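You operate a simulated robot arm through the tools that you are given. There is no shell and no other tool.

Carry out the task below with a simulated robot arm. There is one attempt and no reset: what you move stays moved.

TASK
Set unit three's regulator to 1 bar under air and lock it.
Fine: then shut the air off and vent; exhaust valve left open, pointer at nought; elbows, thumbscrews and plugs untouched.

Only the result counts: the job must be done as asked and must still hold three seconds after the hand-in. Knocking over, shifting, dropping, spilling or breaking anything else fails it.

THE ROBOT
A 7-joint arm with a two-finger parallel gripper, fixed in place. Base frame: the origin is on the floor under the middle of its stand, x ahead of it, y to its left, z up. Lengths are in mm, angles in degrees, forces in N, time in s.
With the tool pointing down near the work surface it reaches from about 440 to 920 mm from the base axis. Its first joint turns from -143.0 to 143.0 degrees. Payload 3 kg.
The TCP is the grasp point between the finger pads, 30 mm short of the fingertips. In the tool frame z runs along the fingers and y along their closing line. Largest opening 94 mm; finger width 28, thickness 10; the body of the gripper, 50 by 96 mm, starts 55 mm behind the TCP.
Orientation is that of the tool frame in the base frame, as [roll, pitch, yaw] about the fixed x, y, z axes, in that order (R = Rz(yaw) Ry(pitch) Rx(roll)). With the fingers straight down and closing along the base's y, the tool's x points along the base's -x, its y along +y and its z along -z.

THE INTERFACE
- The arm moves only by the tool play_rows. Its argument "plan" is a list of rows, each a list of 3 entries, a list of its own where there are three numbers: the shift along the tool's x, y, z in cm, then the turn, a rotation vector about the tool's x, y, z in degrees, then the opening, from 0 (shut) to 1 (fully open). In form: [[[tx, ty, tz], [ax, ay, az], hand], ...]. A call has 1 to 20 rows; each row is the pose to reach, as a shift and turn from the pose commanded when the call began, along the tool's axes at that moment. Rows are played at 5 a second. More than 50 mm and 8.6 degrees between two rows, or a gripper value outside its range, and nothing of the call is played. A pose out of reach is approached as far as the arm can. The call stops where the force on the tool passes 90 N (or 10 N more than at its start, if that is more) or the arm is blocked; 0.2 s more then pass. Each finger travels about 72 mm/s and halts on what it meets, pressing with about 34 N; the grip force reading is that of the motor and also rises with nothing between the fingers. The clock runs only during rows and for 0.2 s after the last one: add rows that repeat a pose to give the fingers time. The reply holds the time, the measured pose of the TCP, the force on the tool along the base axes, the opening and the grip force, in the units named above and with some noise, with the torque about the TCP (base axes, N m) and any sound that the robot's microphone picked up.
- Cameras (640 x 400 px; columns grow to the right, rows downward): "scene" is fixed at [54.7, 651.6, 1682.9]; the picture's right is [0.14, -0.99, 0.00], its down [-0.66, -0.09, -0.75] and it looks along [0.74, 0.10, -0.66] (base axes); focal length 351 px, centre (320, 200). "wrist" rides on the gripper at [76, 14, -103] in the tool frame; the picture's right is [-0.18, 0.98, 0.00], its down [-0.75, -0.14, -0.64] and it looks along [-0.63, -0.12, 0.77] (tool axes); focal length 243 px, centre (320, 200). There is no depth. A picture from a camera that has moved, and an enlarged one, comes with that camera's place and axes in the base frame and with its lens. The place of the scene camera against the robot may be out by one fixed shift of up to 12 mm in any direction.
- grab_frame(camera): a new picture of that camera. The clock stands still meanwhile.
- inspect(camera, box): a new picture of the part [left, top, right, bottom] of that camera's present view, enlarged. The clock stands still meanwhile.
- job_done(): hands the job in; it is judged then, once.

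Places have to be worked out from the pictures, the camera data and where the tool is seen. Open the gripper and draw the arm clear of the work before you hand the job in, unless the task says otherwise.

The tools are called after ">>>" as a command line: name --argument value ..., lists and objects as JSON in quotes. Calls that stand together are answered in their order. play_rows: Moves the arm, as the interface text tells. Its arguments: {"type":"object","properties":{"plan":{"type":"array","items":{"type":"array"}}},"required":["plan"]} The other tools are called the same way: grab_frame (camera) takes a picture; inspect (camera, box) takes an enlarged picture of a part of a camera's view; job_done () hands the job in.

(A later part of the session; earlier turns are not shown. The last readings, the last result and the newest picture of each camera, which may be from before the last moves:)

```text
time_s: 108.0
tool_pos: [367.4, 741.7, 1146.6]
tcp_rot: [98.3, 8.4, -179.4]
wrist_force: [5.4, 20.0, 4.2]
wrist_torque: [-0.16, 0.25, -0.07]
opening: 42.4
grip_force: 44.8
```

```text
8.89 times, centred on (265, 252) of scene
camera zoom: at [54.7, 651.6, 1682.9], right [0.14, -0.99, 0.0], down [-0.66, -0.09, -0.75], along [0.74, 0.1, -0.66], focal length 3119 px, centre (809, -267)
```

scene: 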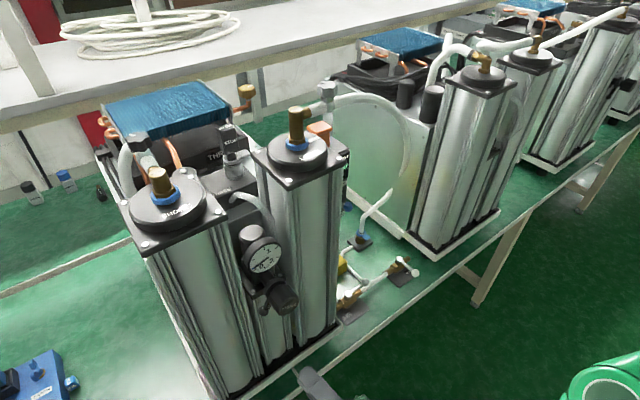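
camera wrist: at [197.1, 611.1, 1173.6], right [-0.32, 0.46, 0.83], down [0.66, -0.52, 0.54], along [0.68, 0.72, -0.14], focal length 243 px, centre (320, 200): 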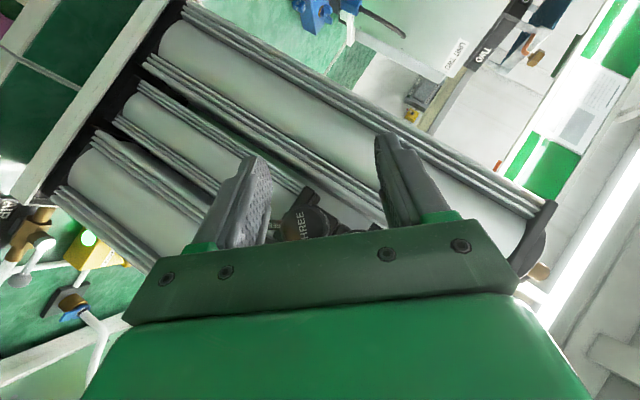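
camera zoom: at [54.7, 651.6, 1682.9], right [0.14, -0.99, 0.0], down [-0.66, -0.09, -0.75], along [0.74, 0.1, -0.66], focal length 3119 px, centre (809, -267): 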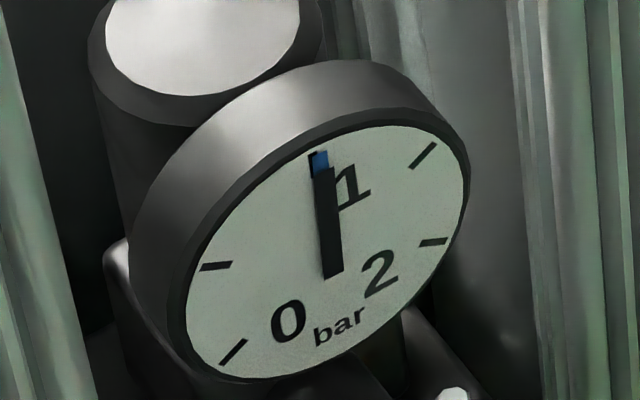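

Side load is down to ~20 N and the pointer reads 1.00–1.01 bar. I open the fingers and check the gauge before moving.

>>> play_rows --plan '[[[0, 0.05, 0], [0, 0, 0], 0.5], [[0, 0.05, 0], [0, 0, 0], 0.6], [[0, 0.05, 0], [0, 0, 0], 0.64], [[0, 0.05, 0], [0, 0, 0], 0.64], [[0, 0.05, 0], [0, 0, 0], 0.64], [[0, 0.05, 0], [0, 0, 0], 0.64]]'

>>> inspect --camera "scene" --box '[240, 230, 290, 275]'

>>> inspect --camera "wrist" --box '[220, 80, 480, 250]'

```text
time_s: 109.4
tool_pos: [367.8, 743.0, 1146.0]
tcp_rot: [98.4, 8.4, -179.5]
wrist_force: [0.8, -0.1, -0.3]
wrist_torque: [0.01, -0.04, -0.02]
opening: 60.4
grip_force: 0.1
```

```text
8.89 times, centred on (265, 252) of scene
camera zoom: at [54.7, 651.6, 1682.9], right [0.14, -0.99, 0.0], down [-0.66, -0.09, -0.75], along [0.74, 0.1, -0.66], focal length 3119 px, centre (809, -267)
```

zoom: 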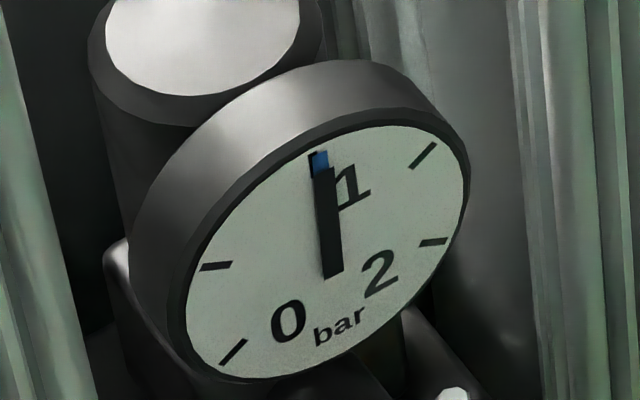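

```text
2.35 times, centred on (350, 165) of wrist
camera zoom: at [288.8, 642.1, 1163.7], right [0.04, 0.15, 0.99], down [0.76, -0.65, 0.07], along [0.65, 0.75, -0.14], focal length 571 px, centre (249, 282)
```

zoom: 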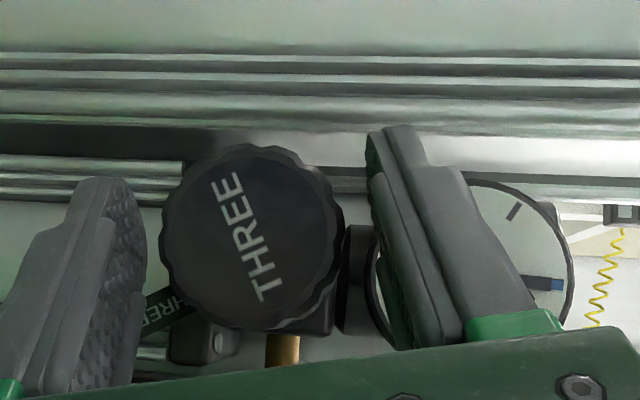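

Released cleanly: still on 1 bar. I back straight out from the knob, then check that the pointer holds.

>>> play_rows --plan '[[[0.7, 0, -0.7], [0, 0, 0], 0.64], [[2.0, 0, -2.0], [0, 0, 0], 0.64], [[3.5, 0, -3.5], [0, 0, 0], 0.64], [[5.0, 0, -5.0], [0, 0, 0], 0.5], [[6.0, 0, -6.0], [0, 0, 0], 0.2], [[6.0, 0, -6.0], [0, 0, 0], 0], [[6.0, 0, -6.0], [0, 0, 0], 0]]'

>>> inspect --camera "scene" --box '[240, 230, 290, 275]'

>>> inspect --camera "wrist" --box '[220, 60, 520, 250]'

```text
time_s: 111.0
tool_pos: [306.7, 684.1, 1146.4]
tcp_rot: [98.6, 8.2, -179.5]
wrist_force: [0.4, -0.6, 0.0]
wrist_torque: [0.01, -0.04, 0.01]
opening: 0.1
grip_force: 33.3
```

```text
8.89 times, centred on (265, 252) of scene
camera zoom: at [54.7, 651.6, 1682.9], right [0.14, -0.99, 0.0], down [-0.66, -0.09, -0.75], along [0.74, 0.1, -0.66], focal length 3119 px, centre (809, -267)
```

zoom: 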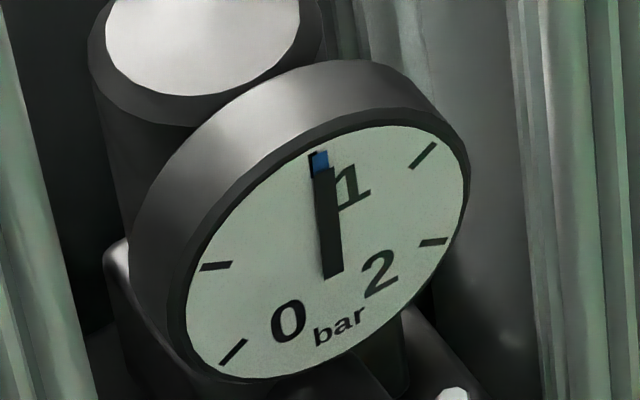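

```text
2.11 times, centred on (370, 155) of wrist
camera zoom: at [228.6, 583.6, 1163.3], right [0.04, 0.15, 0.99], down [0.76, -0.65, 0.07], along [0.65, 0.75, -0.14], focal length 511 px, centre (215, 295)
```

zoom: 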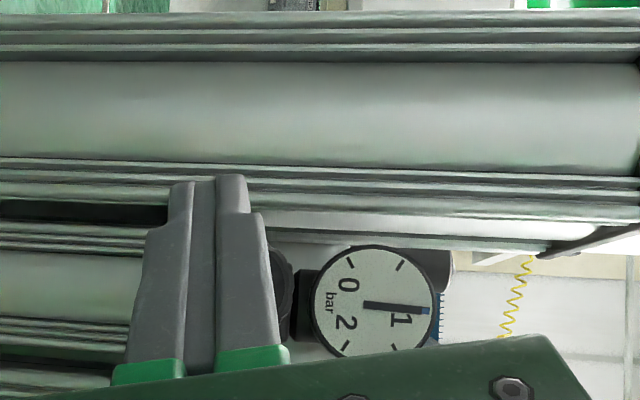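

The gauge is now well visible to the wrist camera too; I zoom in for an independent reading.

>>> inspect --camera "wrist" --box '[360, 170, 430, 225]'

```text
7.27 times, centred on (395, 198) of wrist
camera zoom: at [228.6, 583.6, 1163.3], right [0.04, 0.15, 0.99], down [0.76, -0.65, 0.07], along [0.65, 0.75, -0.14], focal length 1764 px, centre (-226, 218)
```

zoom: 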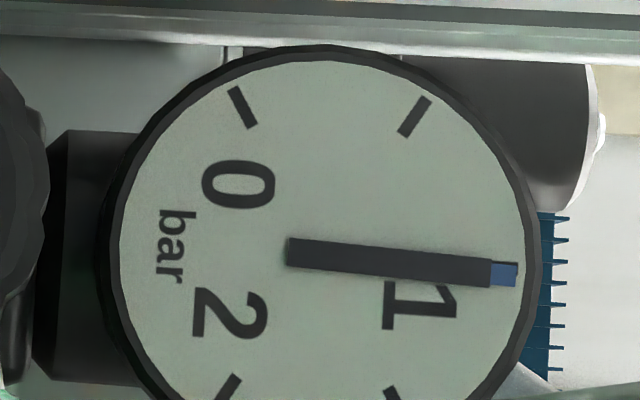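

This close view suggests the pointer may be a hair past the 1 mark. I zoom on the tip, and on the whole dial, to measure better.

>>> inspect --camera "wrist" --box '[365, 180, 435, 230]'

>>> inspect --camera "wrist" --box '[405, 196, 429, 216]'

>>> inspect --camera "scene" --box '[258, 238, 278, 256]'

```text
8.00 times, centred on (400, 205) of wrist
camera zoom: at [228.6, 583.6, 1163.3], right [0.04, 0.15, 0.99], down [0.76, -0.65, 0.07], along [0.65, 0.75, -0.14], focal length 1941 px, centre (-320, 160)
```

zoom: 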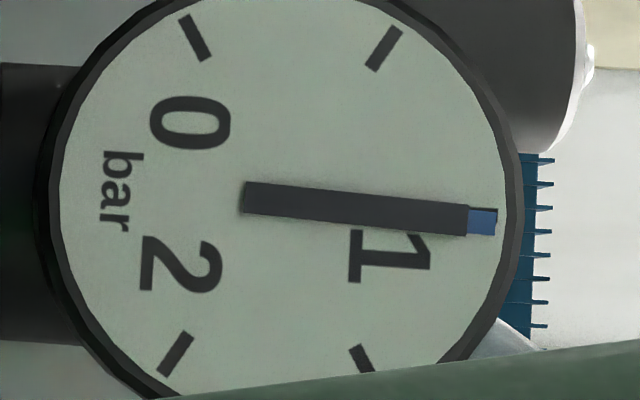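

```text
16.00 times, centred on (417, 206) of wrist
camera zoom: at [228.6, 583.6, 1163.3], right [0.04, 0.15, 0.99], down [0.76, -0.65, 0.07], along [0.65, 0.75, -0.14], focal length 3882 px, centre (-1232, 104)
```

zoom: 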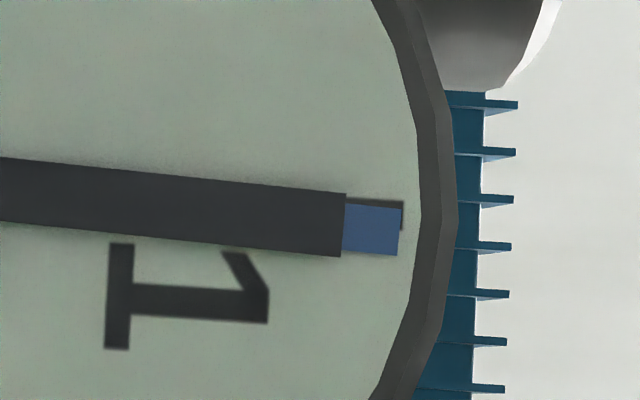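

```text
16.00 times, centred on (268, 247) of scene
camera zoom: at [54.7, 651.6, 1682.9], right [0.14, -0.99, 0.0], down [-0.66, -0.09, -0.75], along [0.74, 0.1, -0.66], focal length 5614 px, centre (1152, -552)
```

zoom: 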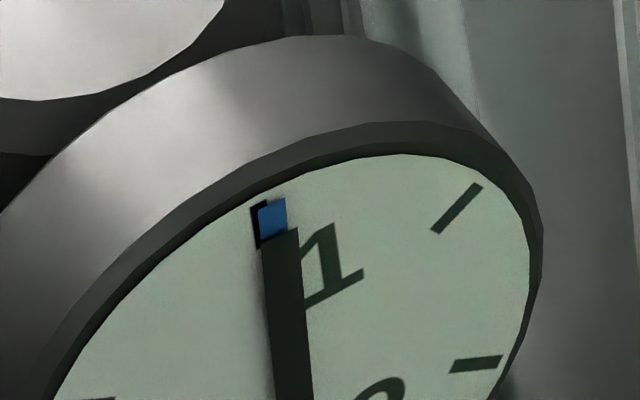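

Both cameras put it at about 1.01–1.02 bar, close enough to the mark. Now to lock: I bring the closed hand to the pose pointing left, low and to the right of the lever, well in front of the unit first.

>>> play_rows --plan '[[[-1.6, -1.75, -1.4], [-3.4, 5.1, 2.3], 0], [[-3.15, -3.5, -2.8], [-6.8, 10.2, 4.7], 0], [[-4.7, -5.25, -4.2], [-10.2, 15.4, 7], 0], [[-6.3, -7.0, -5.6], [-13.6, 20.5, 9.3], 0], [[-6.3, -7.0, -5.6], [-13.6, 20.5, 9.3], 0]]'

>>> inspect --camera "wrist" --box '[220, 60, 520, 250]'

>>> inspect --camera "scene" --box '[230, 220, 380, 350]'

```text
time_s: 112.2
tool_pos: [377.0, 614.8, 1094.9]
tcp_rot: [85.8, -1.7, -159.3]
wrist_force: [0.0, 0.5, -0.8]
wrist_torque: [0.04, 0.0, 0.04]
opening: 0.0
grip_force: 33.2
```

```text
2.11 times, centred on (370, 155) of wrist
camera zoom: at [344.5, 491.1, 1103.9], right [0.23, 0.01, 0.97], down [0.92, -0.33, -0.21], along [0.32, 0.95, -0.08], focal length 511 px, centre (215, 295)
```

zoom: 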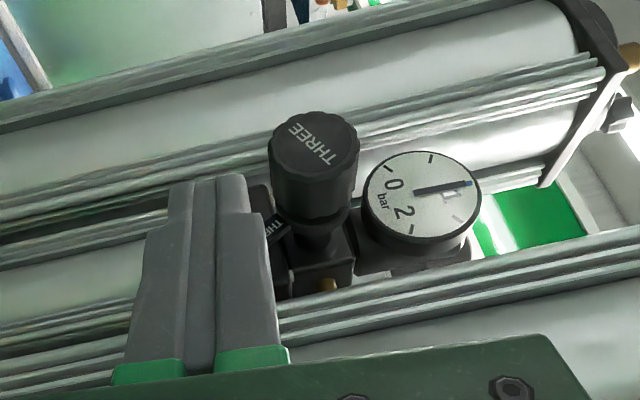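

```text
3.08 times, centred on (305, 285) of scene
camera zoom: at [54.7, 651.6, 1682.9], right [0.14, -0.99, 0.0], down [-0.66, -0.09, -0.75], along [0.74, 0.1, -0.66], focal length 1080 px, centre (366, -62)
```

zoom: 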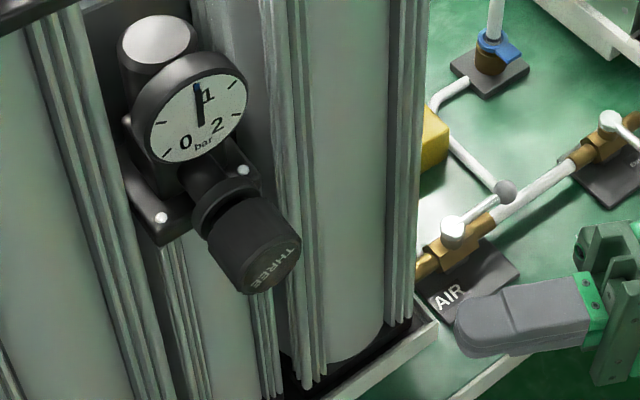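

The lever tag is visible beside the knob's right. I move in so the fingertips sit right of the lever ball, under knob level.

>>> play_rows --plan '[[[-2.9, -0.1, 2.1], [0, 0, 0], 0], [[-5.8, -0.25, 4.2], [0, 0, 0], 0], [[-8.63, -0.35, 6.32], [0, 0, 0], 0], [[-8.63, -0.35, 6.32], [0, 0, 0], 0]]'

>>> inspect --camera "wrist" --box '[220, 60, 480, 250]'

>>> inspect --camera "scene" --box '[230, 230, 350, 340]'

```text
time_s: 113.2
tool_pos: [435.7, 705.9, 1089.6]
tcp_rot: [85.9, -1.9, -159.4]
wrist_force: [-0.9, -0.2, 0.1]
wrist_torque: [-0.02, 0.01, 0.02]
opening: 0.0
grip_force: 32.9
```

```text
2.11 times, centred on (350, 155) of wrist
camera zoom: at [401.6, 582.5, 1099.0], right [0.23, 0.01, 0.97], down [0.92, -0.33, -0.21], along [0.32, 0.94, -0.08], focal length 511 px, centre (257, 295)
```

zoom: 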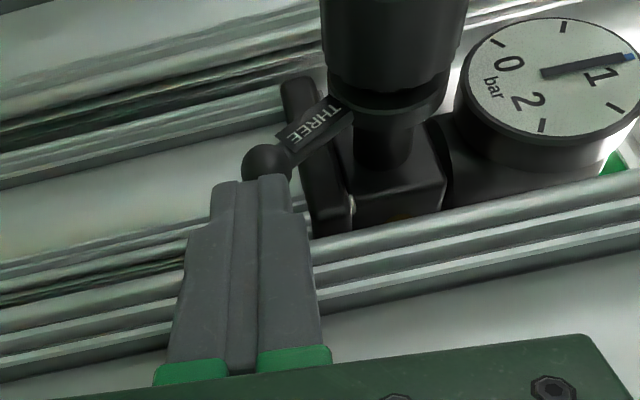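

```text
3.64 times, centred on (290, 285) of scene
camera zoom: at [54.7, 651.6, 1682.9], right [0.14, -0.99, 0.0], down [-0.66, -0.09, -0.75], along [0.74, 0.1, -0.66], focal length 1276 px, centre (429, -109)
```

zoom: 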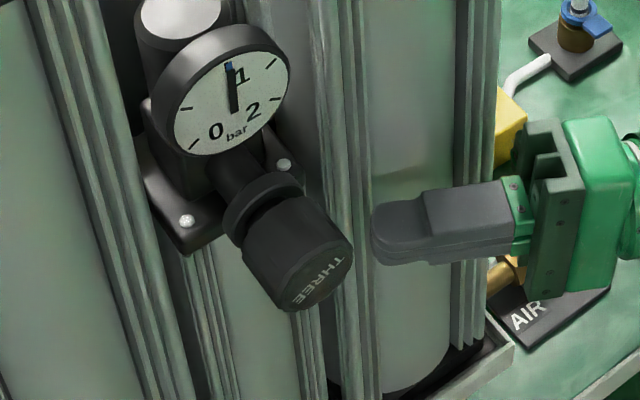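

The ball is right at the tip's left (u≈242). I push left along the arc in steps, watching force and gauge.

>>> play_rows --plan '[[[0.41, -0.08, 0.91], [0, 0, 0], 0], [[0.83, -0.16, 1.81], [0, 0, 0], 0], [[1.24, -0.24, 2.72], [0, 0, 0], 0], [[1.65, -0.3, 3.63], [0, 0, 0], 0], [[2.06, -0.36, 4.54], [0, 0, 0], 0], [[2.06, -0.36, 4.54], [0, 0, 0], 0]]'

>>> inspect --camera "wrist" --box '[220, 60, 480, 250]'

>>> inspect --camera "scene" --box '[230, 230, 350, 340]'

```text
time_s: 114.6
tool_pos: [401.5, 742.5, 1092.0]
tcp_rot: [85.9, -1.8, -159.4]
wrist_force: [0.6, -0.1, -0.3]
wrist_torque: [-0.03, 0.0, -0.01]
opening: 0.2
grip_force: 33.5
```

```text
2.11 times, centred on (350, 155) of wrist
camera zoom: at [368.3, 618.2, 1101.3], right [0.23, 0.01, 0.97], down [0.92, -0.33, -0.21], along [0.32, 0.94, -0.08], focal length 511 px, centre (257, 295)
```

zoom: 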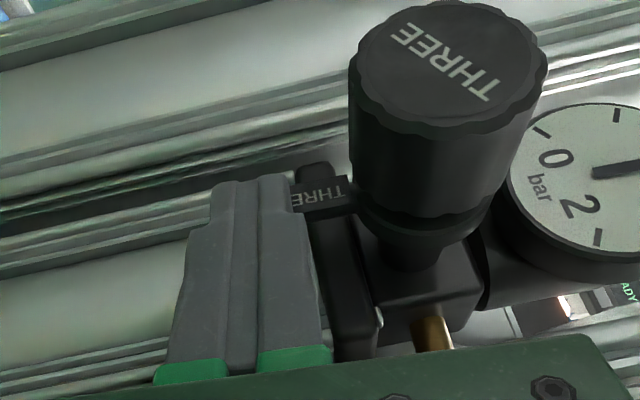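

```text
3.64 times, centred on (290, 285) of scene
camera zoom: at [54.7, 651.6, 1682.9], right [0.14, -0.99, 0.0], down [-0.66, -0.09, -0.75], along [0.74, 0.1, -0.66], focal length 1276 px, centre (429, -109)
```

zoom: 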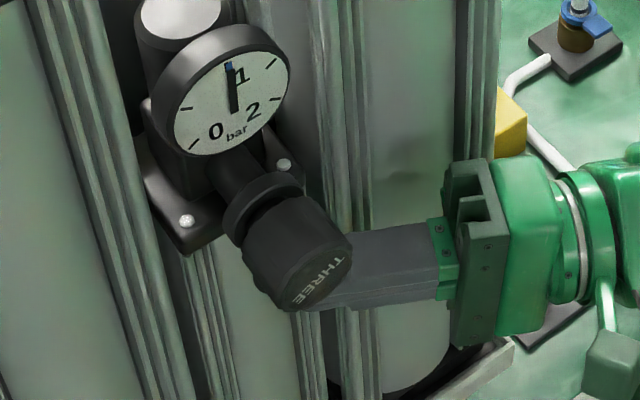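

The lever has swung to straight down with no force and the gauge unchanged. I continue left toward its original stop.

>>> play_rows --plan '[[[0.29, -0.06, 0.64], [0, 0, 0], 0], [[0.58, -0.11, 1.27], [0, 0, 0], 0], [[0.83, -0.16, 1.81], [0, 0, 0], 0], [[0.95, -0.18, 2.09], [0, 0, 0], 0], [[0.95, -0.18, 2.09], [0, 0, 0], 0]]'

>>> inspect --camera "wrist" --box '[220, 60, 480, 250]'

>>> inspect --camera "scene" --box '[230, 230, 350, 340]'

```text
time_s: 115.8
tool_pos: [383.8, 758.6, 1094.9]
tcp_rot: [85.8, -1.7, -159.5]
wrist_force: [-1.0, -0.5, -0.3]
wrist_torque: [-0.01, -0.01, -0.01]
opening: 0.0
grip_force: 32.9
```

```text
2.11 times, centred on (350, 155) of wrist
camera zoom: at [351.3, 635.1, 1102.7], right [0.23, 0.01, 0.97], down [0.92, -0.33, -0.21], along [0.32, 0.95, -0.08], focal length 511 px, centre (257, 295)
```

zoom: 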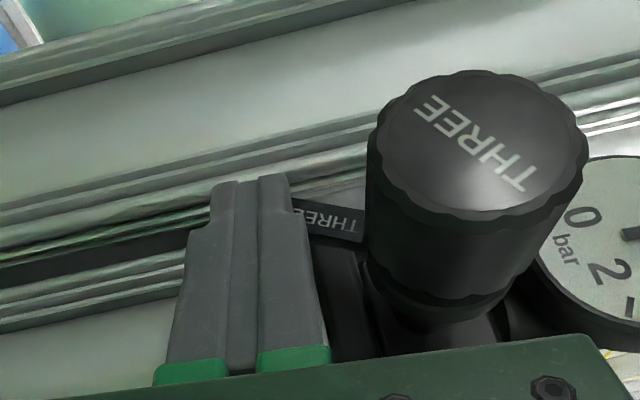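

```text
3.64 times, centred on (290, 285) of scene
camera zoom: at [54.7, 651.6, 1682.9], right [0.14, -0.99, 0.0], down [-0.66, -0.09, -0.75], along [0.74, 0.1, -0.66], focal length 1276 px, centre (429, -109)
```

zoom: 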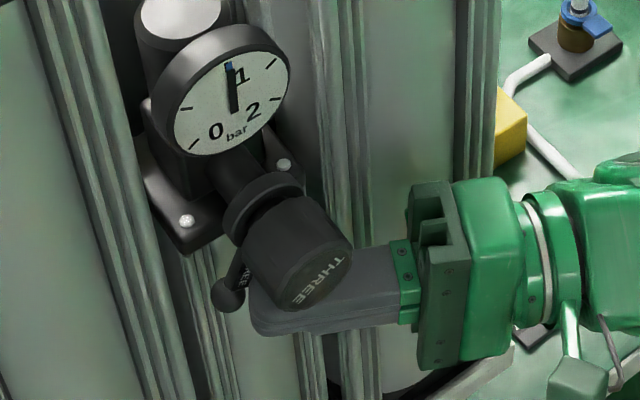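

The lever is nearly back at its left position with no force yet. I press a few millimetres more to seat it against the stop.

>>> play_rows --plan '[[[0.08, -0.02, 0.18], [0, 0, 0], 0], [[0.14, -0.03, 0.32], [0, 0, 0], 0], [[0.14, -0.03, 0.32], [0, 0, 0], 0]]'

>>> inspect --camera "wrist" --box '[220, 60, 480, 250]'

>>> inspect --camera "scene" --box '[240, 230, 290, 275]'

```text
time_s: 116.6
tool_pos: [383.7, 760.8, 1094.4]
tcp_rot: [85.9, -1.8, -159.5]
wrist_force: [3.7, -15.9, -6.4]
wrist_torque: [-0.05, 0.01, -0.11]
opening: 0.1
grip_force: 33.5
```

```text
2.11 times, centred on (350, 155) of wrist
camera zoom: at [349.9, 637.0, 1103.6], right [0.23, 0.01, 0.97], down [0.92, -0.33, -0.21], along [0.32, 0.94, -0.08], focal length 511 px, centre (257, 295)
```

zoom: 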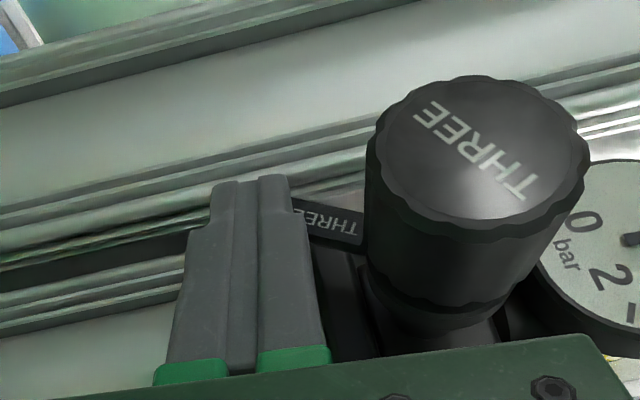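

```text
8.89 times, centred on (265, 252) of scene
camera zoom: at [54.7, 651.6, 1682.9], right [0.14, -0.99, 0.0], down [-0.66, -0.09, -0.75], along [0.74, 0.1, -0.66], focal length 3119 px, centre (809, -267)
```

zoom: 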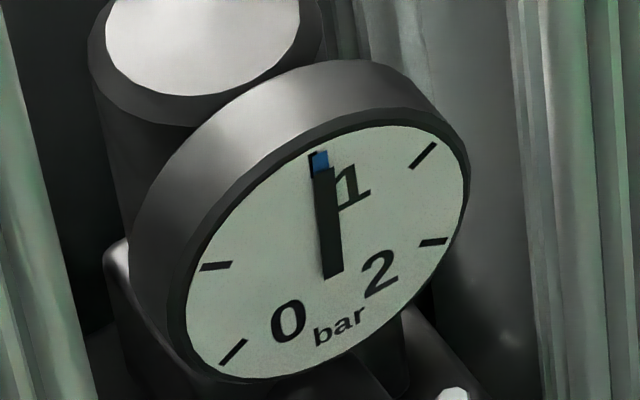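

Firm at the stop with ~17 N and the gauge unmoved: locked. I retreat along the tool axis and out to the front.

>>> play_rows --plan '[[[0, 0, -1.5], [0, 0, 0], 0], [[0, 0, -4.5], [0, 0, 0], 0], [[2.7, 0, -5.8], [0, 0, 0], 0], [[5.5, 0, -7.0], [0, 0, 0], 0], [[8.2, 0, -8.2], [0, 0, 0], 0], [[8.2, 0, -8.2], [0, 0, 0], 0]]'

>>> inspect --camera "scene" --box '[230, 220, 310, 320]'

>>> inspect --camera "wrist" --box '[280, 110, 480, 240]'

```text
time_s: 118.0
tool_pos: [335.0, 653.6, 1092.3]
tcp_rot: [85.8, -1.8, -159.4]
wrist_force: [-0.1, 0.0, 0.0]
wrist_torque: [0.01, 0.01, -0.03]
opening: 0.3
grip_force: 33.6
```

```text
4.00 times, centred on (270, 270) of scene
camera zoom: at [54.7, 651.6, 1682.9], right [0.14, -0.99, 0.0], down [-0.66, -0.09, -0.75], along [0.74, 0.1, -0.66], focal length 1403 px, centre (520, -80)
```

zoom: 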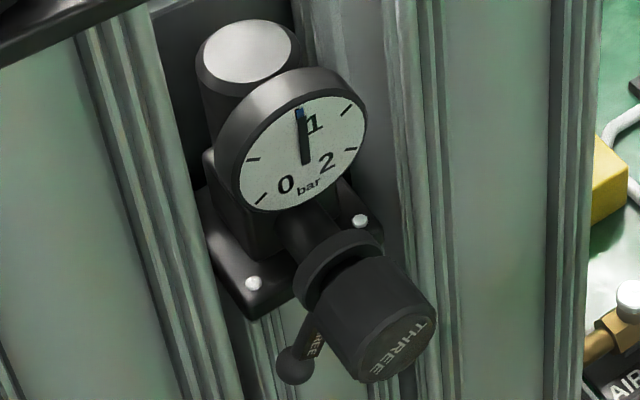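

```text
3.08 times, centred on (380, 175) of wrist
camera zoom: at [300.6, 530.1, 1100.8], right [0.23, 0.01, 0.97], down [0.92, -0.33, -0.21], along [0.32, 0.94, -0.08], focal length 746 px, centre (135, 277)
```

zoom: 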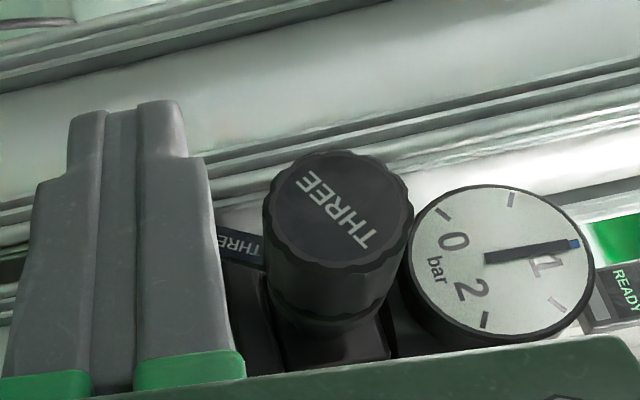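

I compare the lever with its original locked position using the same tight zoom as at the start.

>>> inspect --camera "scene" --box '[262, 270, 302, 320]'

```text
8.00 times, centred on (282, 295) of scene
camera zoom: at [54.7, 651.6, 1682.9], right [0.14, -0.99, 0.0], down [-0.66, -0.09, -0.75], along [0.74, 0.1, -0.66], focal length 2807 px, centre (624, -560)
```

zoom: 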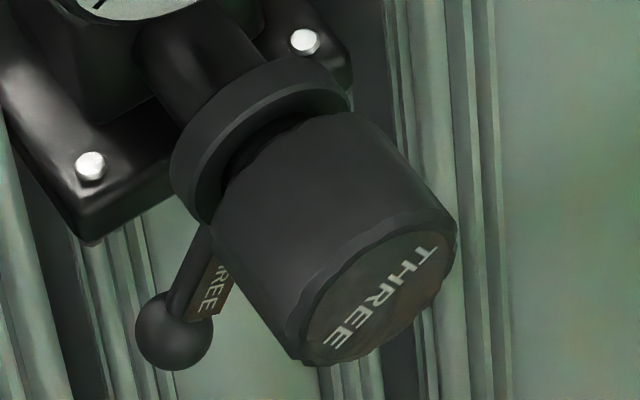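

The lever is exactly where it was when the knob was locked. Now for the bench valves: I swing the hand back to pointing down, moving right and up, clear in front of the unit.

>>> play_rows --plan '[[[-0.3, 1.1, -0.8], [7.2, 0, -3.3], 0], [[-0.6, 2.2, -1.7], [14.4, 0, -6.6], 0], [[-0.9, 3.3, -2.5], [21.6, 0, -9.8], 0], [[-1.2, 4.4, -3.3], [28.8, 0, -13.1], 0], [[-1.5, 5.5, -4.1], [36, 0, -16.4], 0], [[-1.75, 6.6, -5.0], [43.2, 0, -19.7], 0], [[-2.0, 7.7, -5.8], [50.4, 0, -23], 0], [[-2.3, 8.8, -6.6], [57.6, 0, -26.3], 0], [[-2.6, 9.9, -7.5], [64.8, 0, -29.5], 0], [[-2.9, 11, -8.3], [72, 0, -32.8], 0], [[-3.2, 12.1, -9.1], [79.2, 0, -36.1], 0], [[-3.5, 13.2, -9.9], [86.4, 0, -39.4], 0], [[-3.5, 13.2, -9.9], [86.4, 0, -39.4], 0]]'

>>> grab_frame --camera "wrist"

>>> grab_frame --camera "scene"

```text
time_s: 120.8
tool_pos: [411.2, 566.7, 1213.6]
tcp_rot: [-179.4, 24.6, -134.7]
wrist_force: [0.1, -0.6, -0.4]
wrist_torque: [0.01, -0.07, -0.04]
opening: 0.0
grip_force: 32.9
```

```text
taken
camera wrist: at [321.2, 498.8, 1276.0], right [-0.58, 0.81, 0.07], down [0.39, 0.2, 0.9], along [0.72, 0.55, -0.43], focal length 243 px, centre (320, 200)
```

wrist: 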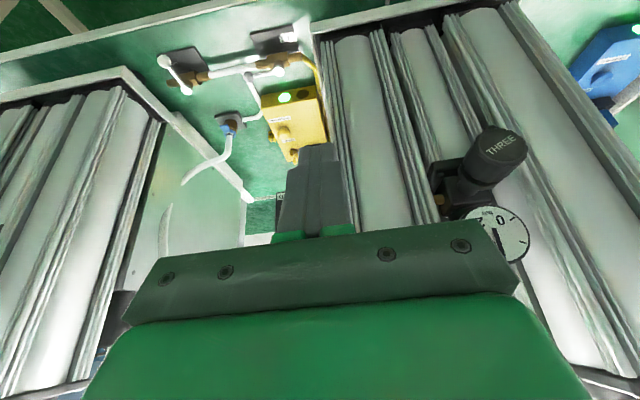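

```text
taken
```

scene: 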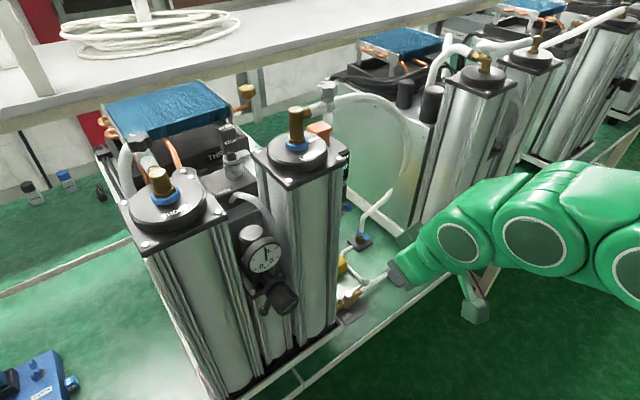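

Tool is back to a lean-down pose. I straighten it and move in front of the gap, to view both bench valves before closing AIR.

>>> play_rows --plan '[[[0.4, -2.6, 2.8], [0, 4.1, 0], 0.1], [[0.8, -5.3, 5.6], [0, 8.2, 0], 0.2], [[1.2, -8, 8.4], [0, 12.3, 0], 0.3], [[1.6, -10.7, 11.2], [0, 16.4, 0], 0.3], [[2.0, -13.3, 14], [0, 20.5, 0], 0.3], [[2.37, -16, 16.84], [0, 24.6, 0], 0.3], [[2.37, -16, 16.84], [0, 24.6, 0], 0.3]]'

>>> grab_frame --camera "wrist"

>>> inspect --camera "wrist" --box '[200, 60, 460, 240]'

>>> inspect --camera "scene" --box '[235, 215, 300, 285]'

```text
time_s: 122.4
tool_pos: [560.1, 489.3, 1052.2]
tcp_rot: [-179.5, -0.1, -135.0]
wrist_force: [-0.3, 0.4, -0.5]
wrist_torque: [0.01, 0.0, 0.0]
opening: 28.3
grip_force: 0.1
```

```text
taken
camera wrist: at [495.7, 446.4, 1154.2], right [-0.57, 0.82, -0.01], down [0.63, 0.44, 0.64], along [0.53, 0.36, -0.77], focal length 243 px, centre (320, 200)
```

wrist: 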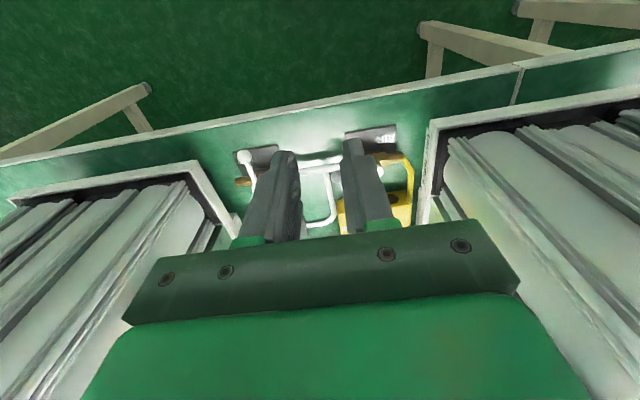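

```text
2.22 times, centred on (330, 150) of wrist
camera zoom: at [495.7, 446.4, 1154.2], right [-0.57, 0.82, -0.01], down [0.63, 0.44, 0.64], along [0.53, 0.36, -0.77], focal length 539 px, centre (298, 311)
```

zoom: 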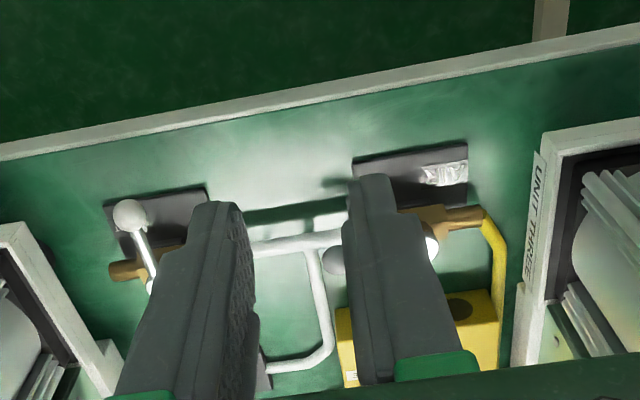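

```text
5.71 times, centred on (268, 250) of scene
camera zoom: at [54.7, 651.6, 1682.9], right [0.14, -0.99, 0.0], down [-0.66, -0.09, -0.75], along [0.74, 0.1, -0.66], focal length 2005 px, centre (620, -86)
```

zoom: 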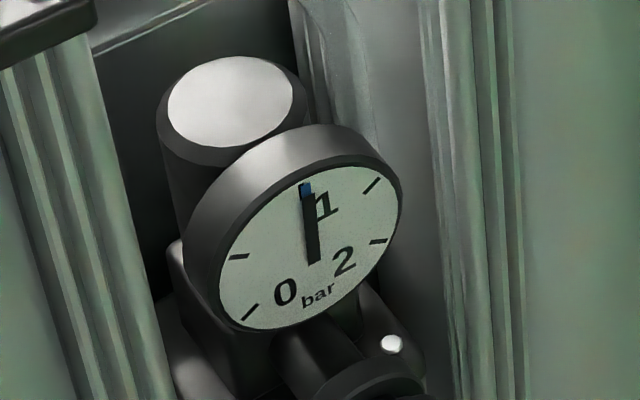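

Lever positions are as I left them and the gauge holds at 1. I rotate the hand 90° so the fingers will straddle AIR's lever across the bench depth.

>>> play_rows --plan '[[[0, 0, 0], [0, 0, -8.2], 0.3], [[0, 0, 0], [0, 0, -16.4], 0.3], [[0, 0, 0], [0, 0, -24.6], 0.3], [[0, 0, 0], [0, 0, -32.8], 0.3], [[0, 0, 0], [0, 0, -41], 0.3], [[0, 0, 0], [0, 0, -49.2], 0.3], [[0, 0, 0], [0, 0, -57.4], 0.3], [[0, 0, 0], [0, 0, -65.6], 0.3], [[0, 0, 0], [0, 0, -73.8], 0.3], [[0, 0, 0], [0, 0, -82], 0.3], [[0, 0, 0], [0, 0, -90], 0.3], [[0, 0, 0], [0, 0, -90], 0.3]]'

>>> grab_frame --camera "wrist"

```text
time_s: 125.0
tool_pos: [557.3, 487.7, 1053.0]
tcp_rot: [-180.0, -0.5, -44.9]
wrist_force: [0.0, 0.5, -0.4]
wrist_torque: [0.02, -0.01, -0.01]
opening: 28.3
grip_force: 0.2
```

```text
taken
camera wrist: at [601.0, 424.4, 1155.5], right [-0.82, -0.57, 0.0], down [-0.44, 0.64, 0.64], along [-0.36, 0.52, -0.77], focal length 243 px, centre (320, 200)
```

wrist: 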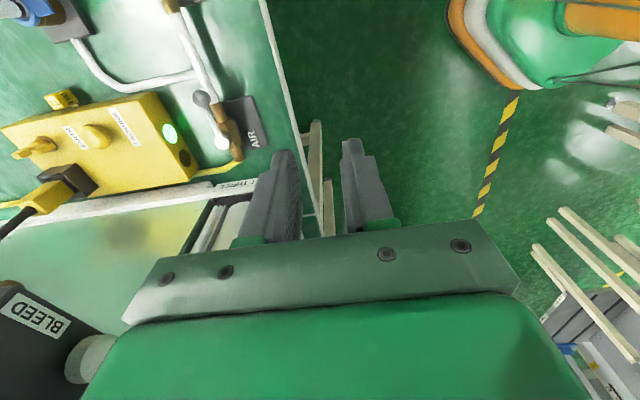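

ψ rotation fine. I move above AIR's ball (n≈898, u≈−48), stopping at z≈900 to check alignment.

>>> play_rows --plan '[[[0, -3.2, 2.5], [0, 0, 0], 0.32], [[0, -6.4, 5.0], [0, 0, 0], 0.32], [[-0.1, -9.6, 7.6], [0, 0, 0], 0.32], [[-0.1, -12.8, 10.2], [0, 0, 0], 0.32], [[-0.1, -15.9, 13], [0, 0, 0], 0.32], [[-0.1, -15.9, 15.3], [0, 0, 0], 0.32], [[-0.1, -15.9, 15.3], [0, 0, 0], 0.32]]'

>>> grab_frame --camera "wrist"

>>> inspect --camera "scene" --box '[310, 190, 450, 320]'

```text
time_s: 126.6
tool_pos: [667.7, 599.4, 899.0]
tcp_rot: [179.8, -0.5, -45.1]
wrist_force: [0.2, -0.4, 0.0]
wrist_torque: [-0.01, -0.01, 0.03]
opening: 29.9
grip_force: 0.1
```

```text
taken
camera wrist: at [711.6, 535.2, 1001.2], right [-0.82, -0.57, 0.0], down [-0.44, 0.64, 0.64], along [-0.36, 0.52, -0.77], focal length 243 px, centre (320, 200)
```

wrist: 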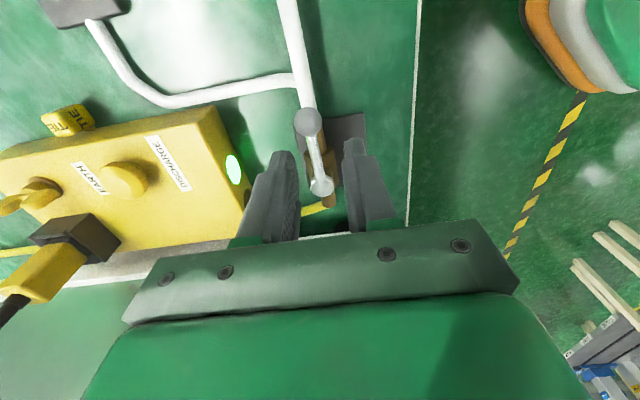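

```text
3.08 times, centred on (380, 255) of scene
camera zoom: at [54.7, 651.6, 1682.9], right [0.14, -0.99, 0.0], down [-0.66, -0.09, -0.75], along [0.74, 0.1, -0.66], focal length 1080 px, centre (135, 31)
```

zoom: 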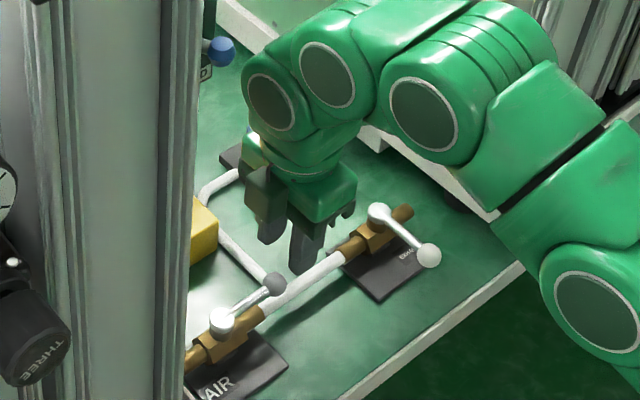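

The ball is about 9 mm farther in and 4 mm to the right of the hand's axis. I correct and descend so the fingers straddle the lever.

>>> play_rows --plan '[[[0.4, -0.85, 0.5], [0, 0, 0], 0.32], [[0.4, -0.85, 3.0], [0, 0, 0], 0.32], [[0.4, -0.85, 4.5], [0, 0, 0], 0.32], [[0.4, -0.85, 4.5], [0, 0, 0], 0.32]]'

>>> inspect --camera "wrist" --box '[220, 60, 420, 250]'

```text
time_s: 127.6
tool_pos: [678.2, 602.1, 853.6]
tcp_rot: [179.8, -0.4, -45.0]
wrist_force: [0.2, 0.5, -0.1]
wrist_torque: [0.01, -0.02, -0.02]
opening: 30.2
grip_force: 0.0
out of reach, approached as far as the arm can: row 1
```

```text
2.11 times, centred on (320, 155) of wrist
camera zoom: at [722.5, 539.6, 957.0], right [-0.82, -0.57, 0.0], down [-0.44, 0.64, 0.64], along [-0.36, 0.52, -0.77], focal length 511 px, centre (320, 295)
```

zoom: 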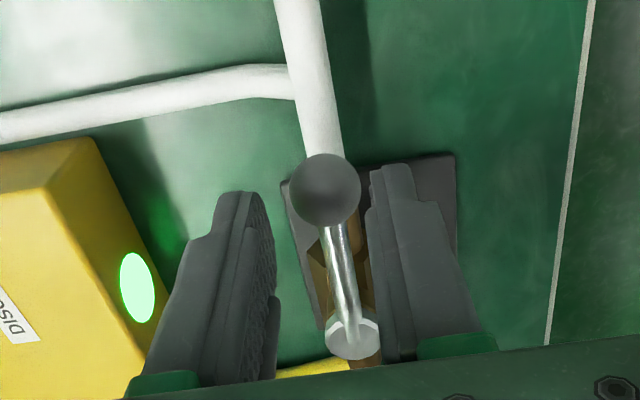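

Nearly centred (2 mm). I fine-tune and go down the last 17 mm.

>>> play_rows --plan '[[[0.2, 0.15, 0.9], [0, 0, 0], 0.32], [[0.2, 0.15, 1.75], [0, 0, 0], 0.32], [[0.2, 0.15, 1.75], [0, 0, 0], 0.32]]'

>>> inspect --camera "wrist" --box '[220, 60, 420, 250]'

```text
time_s: 128.4
tool_pos: [679.7, 599.9, 837.2]
tcp_rot: [179.9, -0.5, -45.0]
wrist_force: [-0.1, 0.3, -0.7]
wrist_torque: [0.01, -0.03, 0.0]
opening: 29.9
grip_force: 0.1
```

```text
2.11 times, centred on (320, 155) of wrist
camera zoom: at [723.1, 536.4, 939.6], right [-0.82, -0.57, 0.0], down [-0.44, 0.64, 0.64], along [-0.36, 0.52, -0.77], focal length 511 px, centre (320, 295)
```

zoom: 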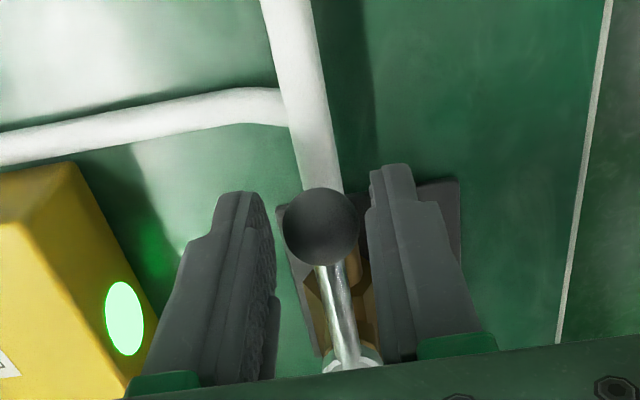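

Centred with no contact. I swing AIR's lever the first 48° back towards the robot.

>>> play_rows --plan '[[[-0.01, 1.0, 0], [0, 0, 8], 0.32], [[-0.16, 2.0, 0], [0, 0, 16], 0.32], [[-0.45, 2.96, 0], [0, 0, 24], 0.32], [[-0.87, 3.88, 0], [0, 0, 32], 0.32], [[-1.41, 4.72, 0], [0, 0, 40], 0.32], [[-2.06, 5.49, 0], [0, 0, 48], 0.32], [[-2.06, 5.49, 0], [0, 0, 48], 0.32]]'

>>> inspect --camera "wrist" --box '[220, 60, 420, 250]'

```text
time_s: 130.0
tool_pos: [625.9, 575.7, 838.3]
tcp_rot: [-179.7, -0.3, -93.1]
wrist_force: [1.1, -0.1, 0.1]
wrist_torque: [0.02, 0.01, 0.0]
opening: 30.2
grip_force: 0.1
```

```text
2.11 times, centred on (320, 155) of wrist
camera zoom: at [607.4, 502.0, 939.7], right [-0.97, 0.24, -0.01], down [0.18, 0.75, 0.64], along [0.16, 0.62, -0.77], focal length 511 px, centre (320, 295)
```

zoom: 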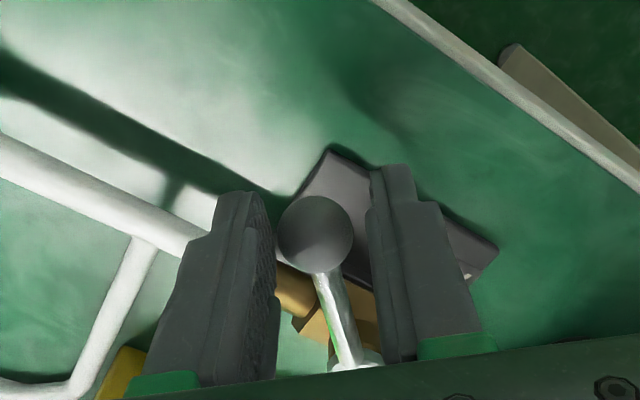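

It follows freely. I continue to about 92°.

>>> play_rows --plan '[[[-0.02, 1.01, 0], [0, 0, 8], 0.32], [[-0.17, 2.0, 0], [0, 0, 16], 0.32], [[-0.46, 2.96, 0], [0, 0, 24], 0.32], [[-0.88, 3.87, 0], [0, 0, 32], 0.32], [[-1.42, 4.72, 0], [0, 0, 40], 0.32], [[-1.74, 5.1, 0], [0, 0, 44], 0.32], [[-1.74, 5.1, 0], [0, 0, 44], 0.32]]'

>>> inspect --camera "wrist" --box '[220, 60, 420, 250]'

>>> inspect --camera "scene" --box '[230, 200, 430, 330]'

```text
time_s: 131.6
tool_pos: [574.8, 598.3, 837.7]
tcp_rot: [-179.5, 0.0, -137.1]
wrist_force: [0.5, 0.1, -0.3]
wrist_torque: [0.0, 0.01, -0.01]
opening: 30.0
grip_force: 0.1
```

```text
2.11 times, centred on (320, 155) of wrist
camera zoom: at [511.0, 556.1, 939.0], right [-0.54, 0.84, -0.01], down [0.64, 0.41, 0.64], along [0.55, 0.34, -0.77], focal length 511 px, centre (320, 295)
```

zoom: 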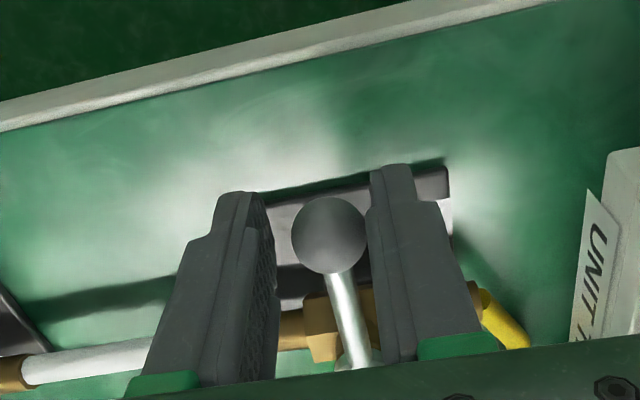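

```text
3.08 times, centred on (330, 265) of scene
camera zoom: at [54.7, 651.6, 1682.9], right [0.14, -0.99, 0.0], down [-0.66, -0.09, -0.75], along [0.74, 0.1, -0.66], focal length 1080 px, centre (289, 0)
```

zoom: 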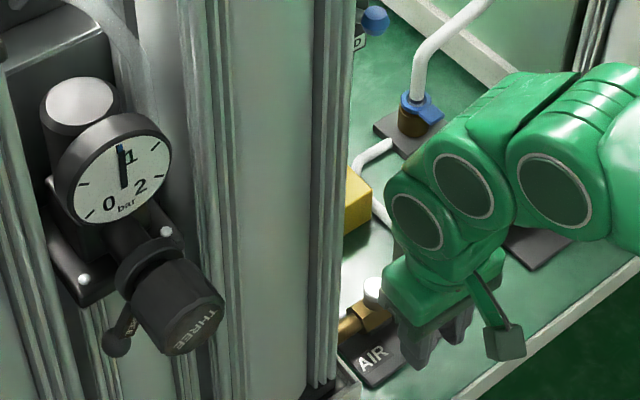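

The ball is back at its original closed spot (n≈833, u≈18). I lift straight up and verify both levers.

>>> play_rows --plan '[[[0, 0.1, -2.5], [0, 0, 0], 0.36], [[0, 0.1, -6.5], [0, 0, 0], 0.36], [[0, 0.1, -10.5], [0, 0, 0], 0.36], [[0, 0.1, -14], [0, 0, 0], 0.36], [[0, -3, -14], [0, 0, 0], 0.36], [[0, -7, -14], [0, 0, 0], 0.36], [[0, -7, -14], [0, 0, 0], 0.36]]'

>>> inspect --camera "scene" --box '[310, 200, 450, 330]'

>>> inspect --camera "wrist" --box '[180, 60, 480, 250]'

>>> inspect --camera "scene" --box '[240, 230, 290, 275]'

```text
time_s: 133.2
tool_pos: [624.2, 543.7, 971.5]
tcp_rot: [-179.5, -0.1, -137.0]
wrist_force: [-1.0, -0.1, 1.0]
wrist_torque: [0.0, 0.02, -0.01]
opening: 33.7
grip_force: 0.0
```

```text
3.08 times, centred on (380, 265) of scene
camera zoom: at [54.7, 651.6, 1682.9], right [0.14, -0.99, 0.0], down [-0.66, -0.09, -0.75], along [0.74, 0.1, -0.66], focal length 1080 px, centre (135, 0)
```

zoom: 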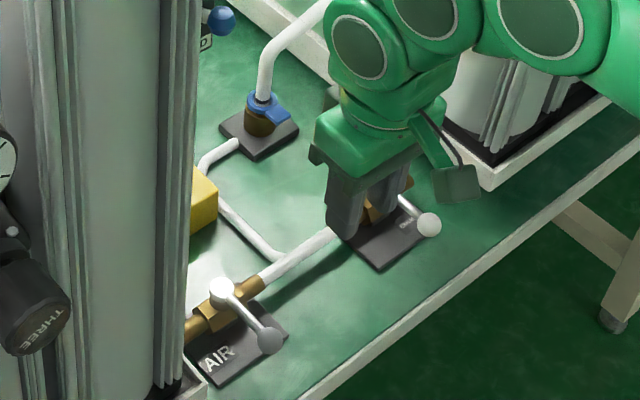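

```text
2.11 times, centred on (330, 155) of wrist
camera zoom: at [558.7, 502.0, 1074.4], right [-0.54, 0.84, -0.01], down [0.64, 0.42, 0.64], along [0.55, 0.34, -0.77], focal length 511 px, centre (299, 295)
```

zoom: 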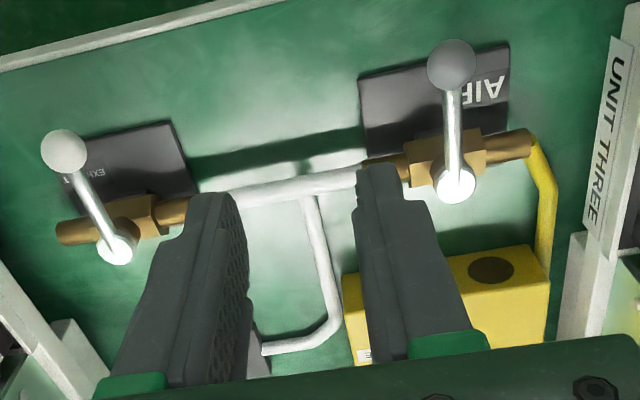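

```text
8.89 times, centred on (265, 252) of scene
camera zoom: at [54.7, 651.6, 1682.9], right [0.14, -0.99, 0.0], down [-0.66, -0.09, -0.75], along [0.74, 0.1, -0.66], focal length 3119 px, centre (809, -267)
```

zoom: 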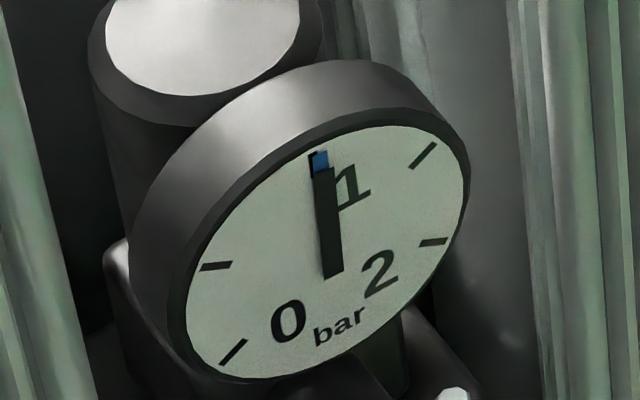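

AIR is closed again and the gauge still shows the trapped 1 bar. Next the EXHAUST lever: I move above its ball.

>>> play_rows --plan '[[[-0.4, -3.3, 1.2], [0, 0, -0.5], 0.36], [[-0.7, -6.6, 2.5], [0, 0, -1], 0.36], [[-1.1, -9.9, 4.0], [0, 0, -1.5], 0.36], [[-1.46, -13.16, 5.5], [0, 0, -2], 0.36], [[-1.46, -13.16, 7.1], [0, 0, -2], 0.36], [[-1.46, -13.16, 7.1], [0, 0, -2], 0.36]]'

>>> inspect --camera "wrist" --box '[200, 40, 440, 250]'

```text
time_s: 134.6
tool_pos: [724.5, 457.0, 905.4]
tcp_rot: [-179.4, -0.2, -135.0]
wrist_force: [0.7, 0.1, -0.4]
wrist_torque: [-0.01, -0.02, -0.03]
opening: 33.5
grip_force: 0.1
```

```text
1.90 times, centred on (320, 145) of wrist
camera zoom: at [660.8, 414.3, 1008.1], right [-0.57, 0.82, -0.01], down [0.63, 0.44, 0.64], along [0.53, 0.36, -0.77], focal length 462 px, centre (320, 305)
```

zoom: 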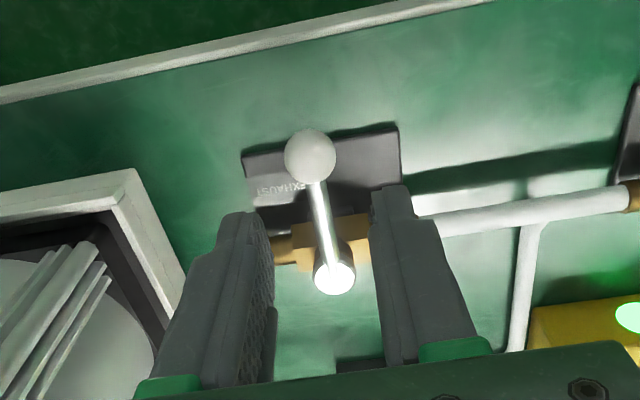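

The ball is about 4 mm to the right of centre. I correct that and descend to straddle the lever.

>>> play_rows --plan '[[[0, -0.4, 2.3], [0, 0, 0], 0.36], [[0, -0.4, 4.6], [0, 0, 0], 0.36], [[0, -0.4, 6.8], [0, 0, 0], 0.36], [[0, -0.4, 6.8], [0, 0, 0], 0.36]]'

>>> inspect --camera "wrist" --box '[220, 60, 420, 250]'

```text
time_s: 135.6
tool_pos: [726.3, 457.5, 839.1]
tcp_rot: [-179.5, 0.0, -134.9]
wrist_force: [-1.9, -0.6, 0.7]
wrist_torque: [-0.03, 0.03, -0.02]
opening: 33.8
grip_force: 0.1
```

```text
2.11 times, centred on (320, 155) of wrist
camera zoom: at [661.9, 414.3, 941.4], right [-0.57, 0.82, -0.01], down [0.63, 0.44, 0.64], along [0.53, 0.36, -0.77], focal length 511 px, centre (320, 295)
```

zoom: 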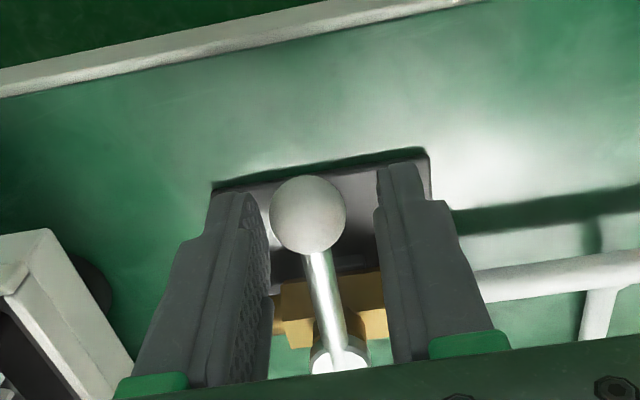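

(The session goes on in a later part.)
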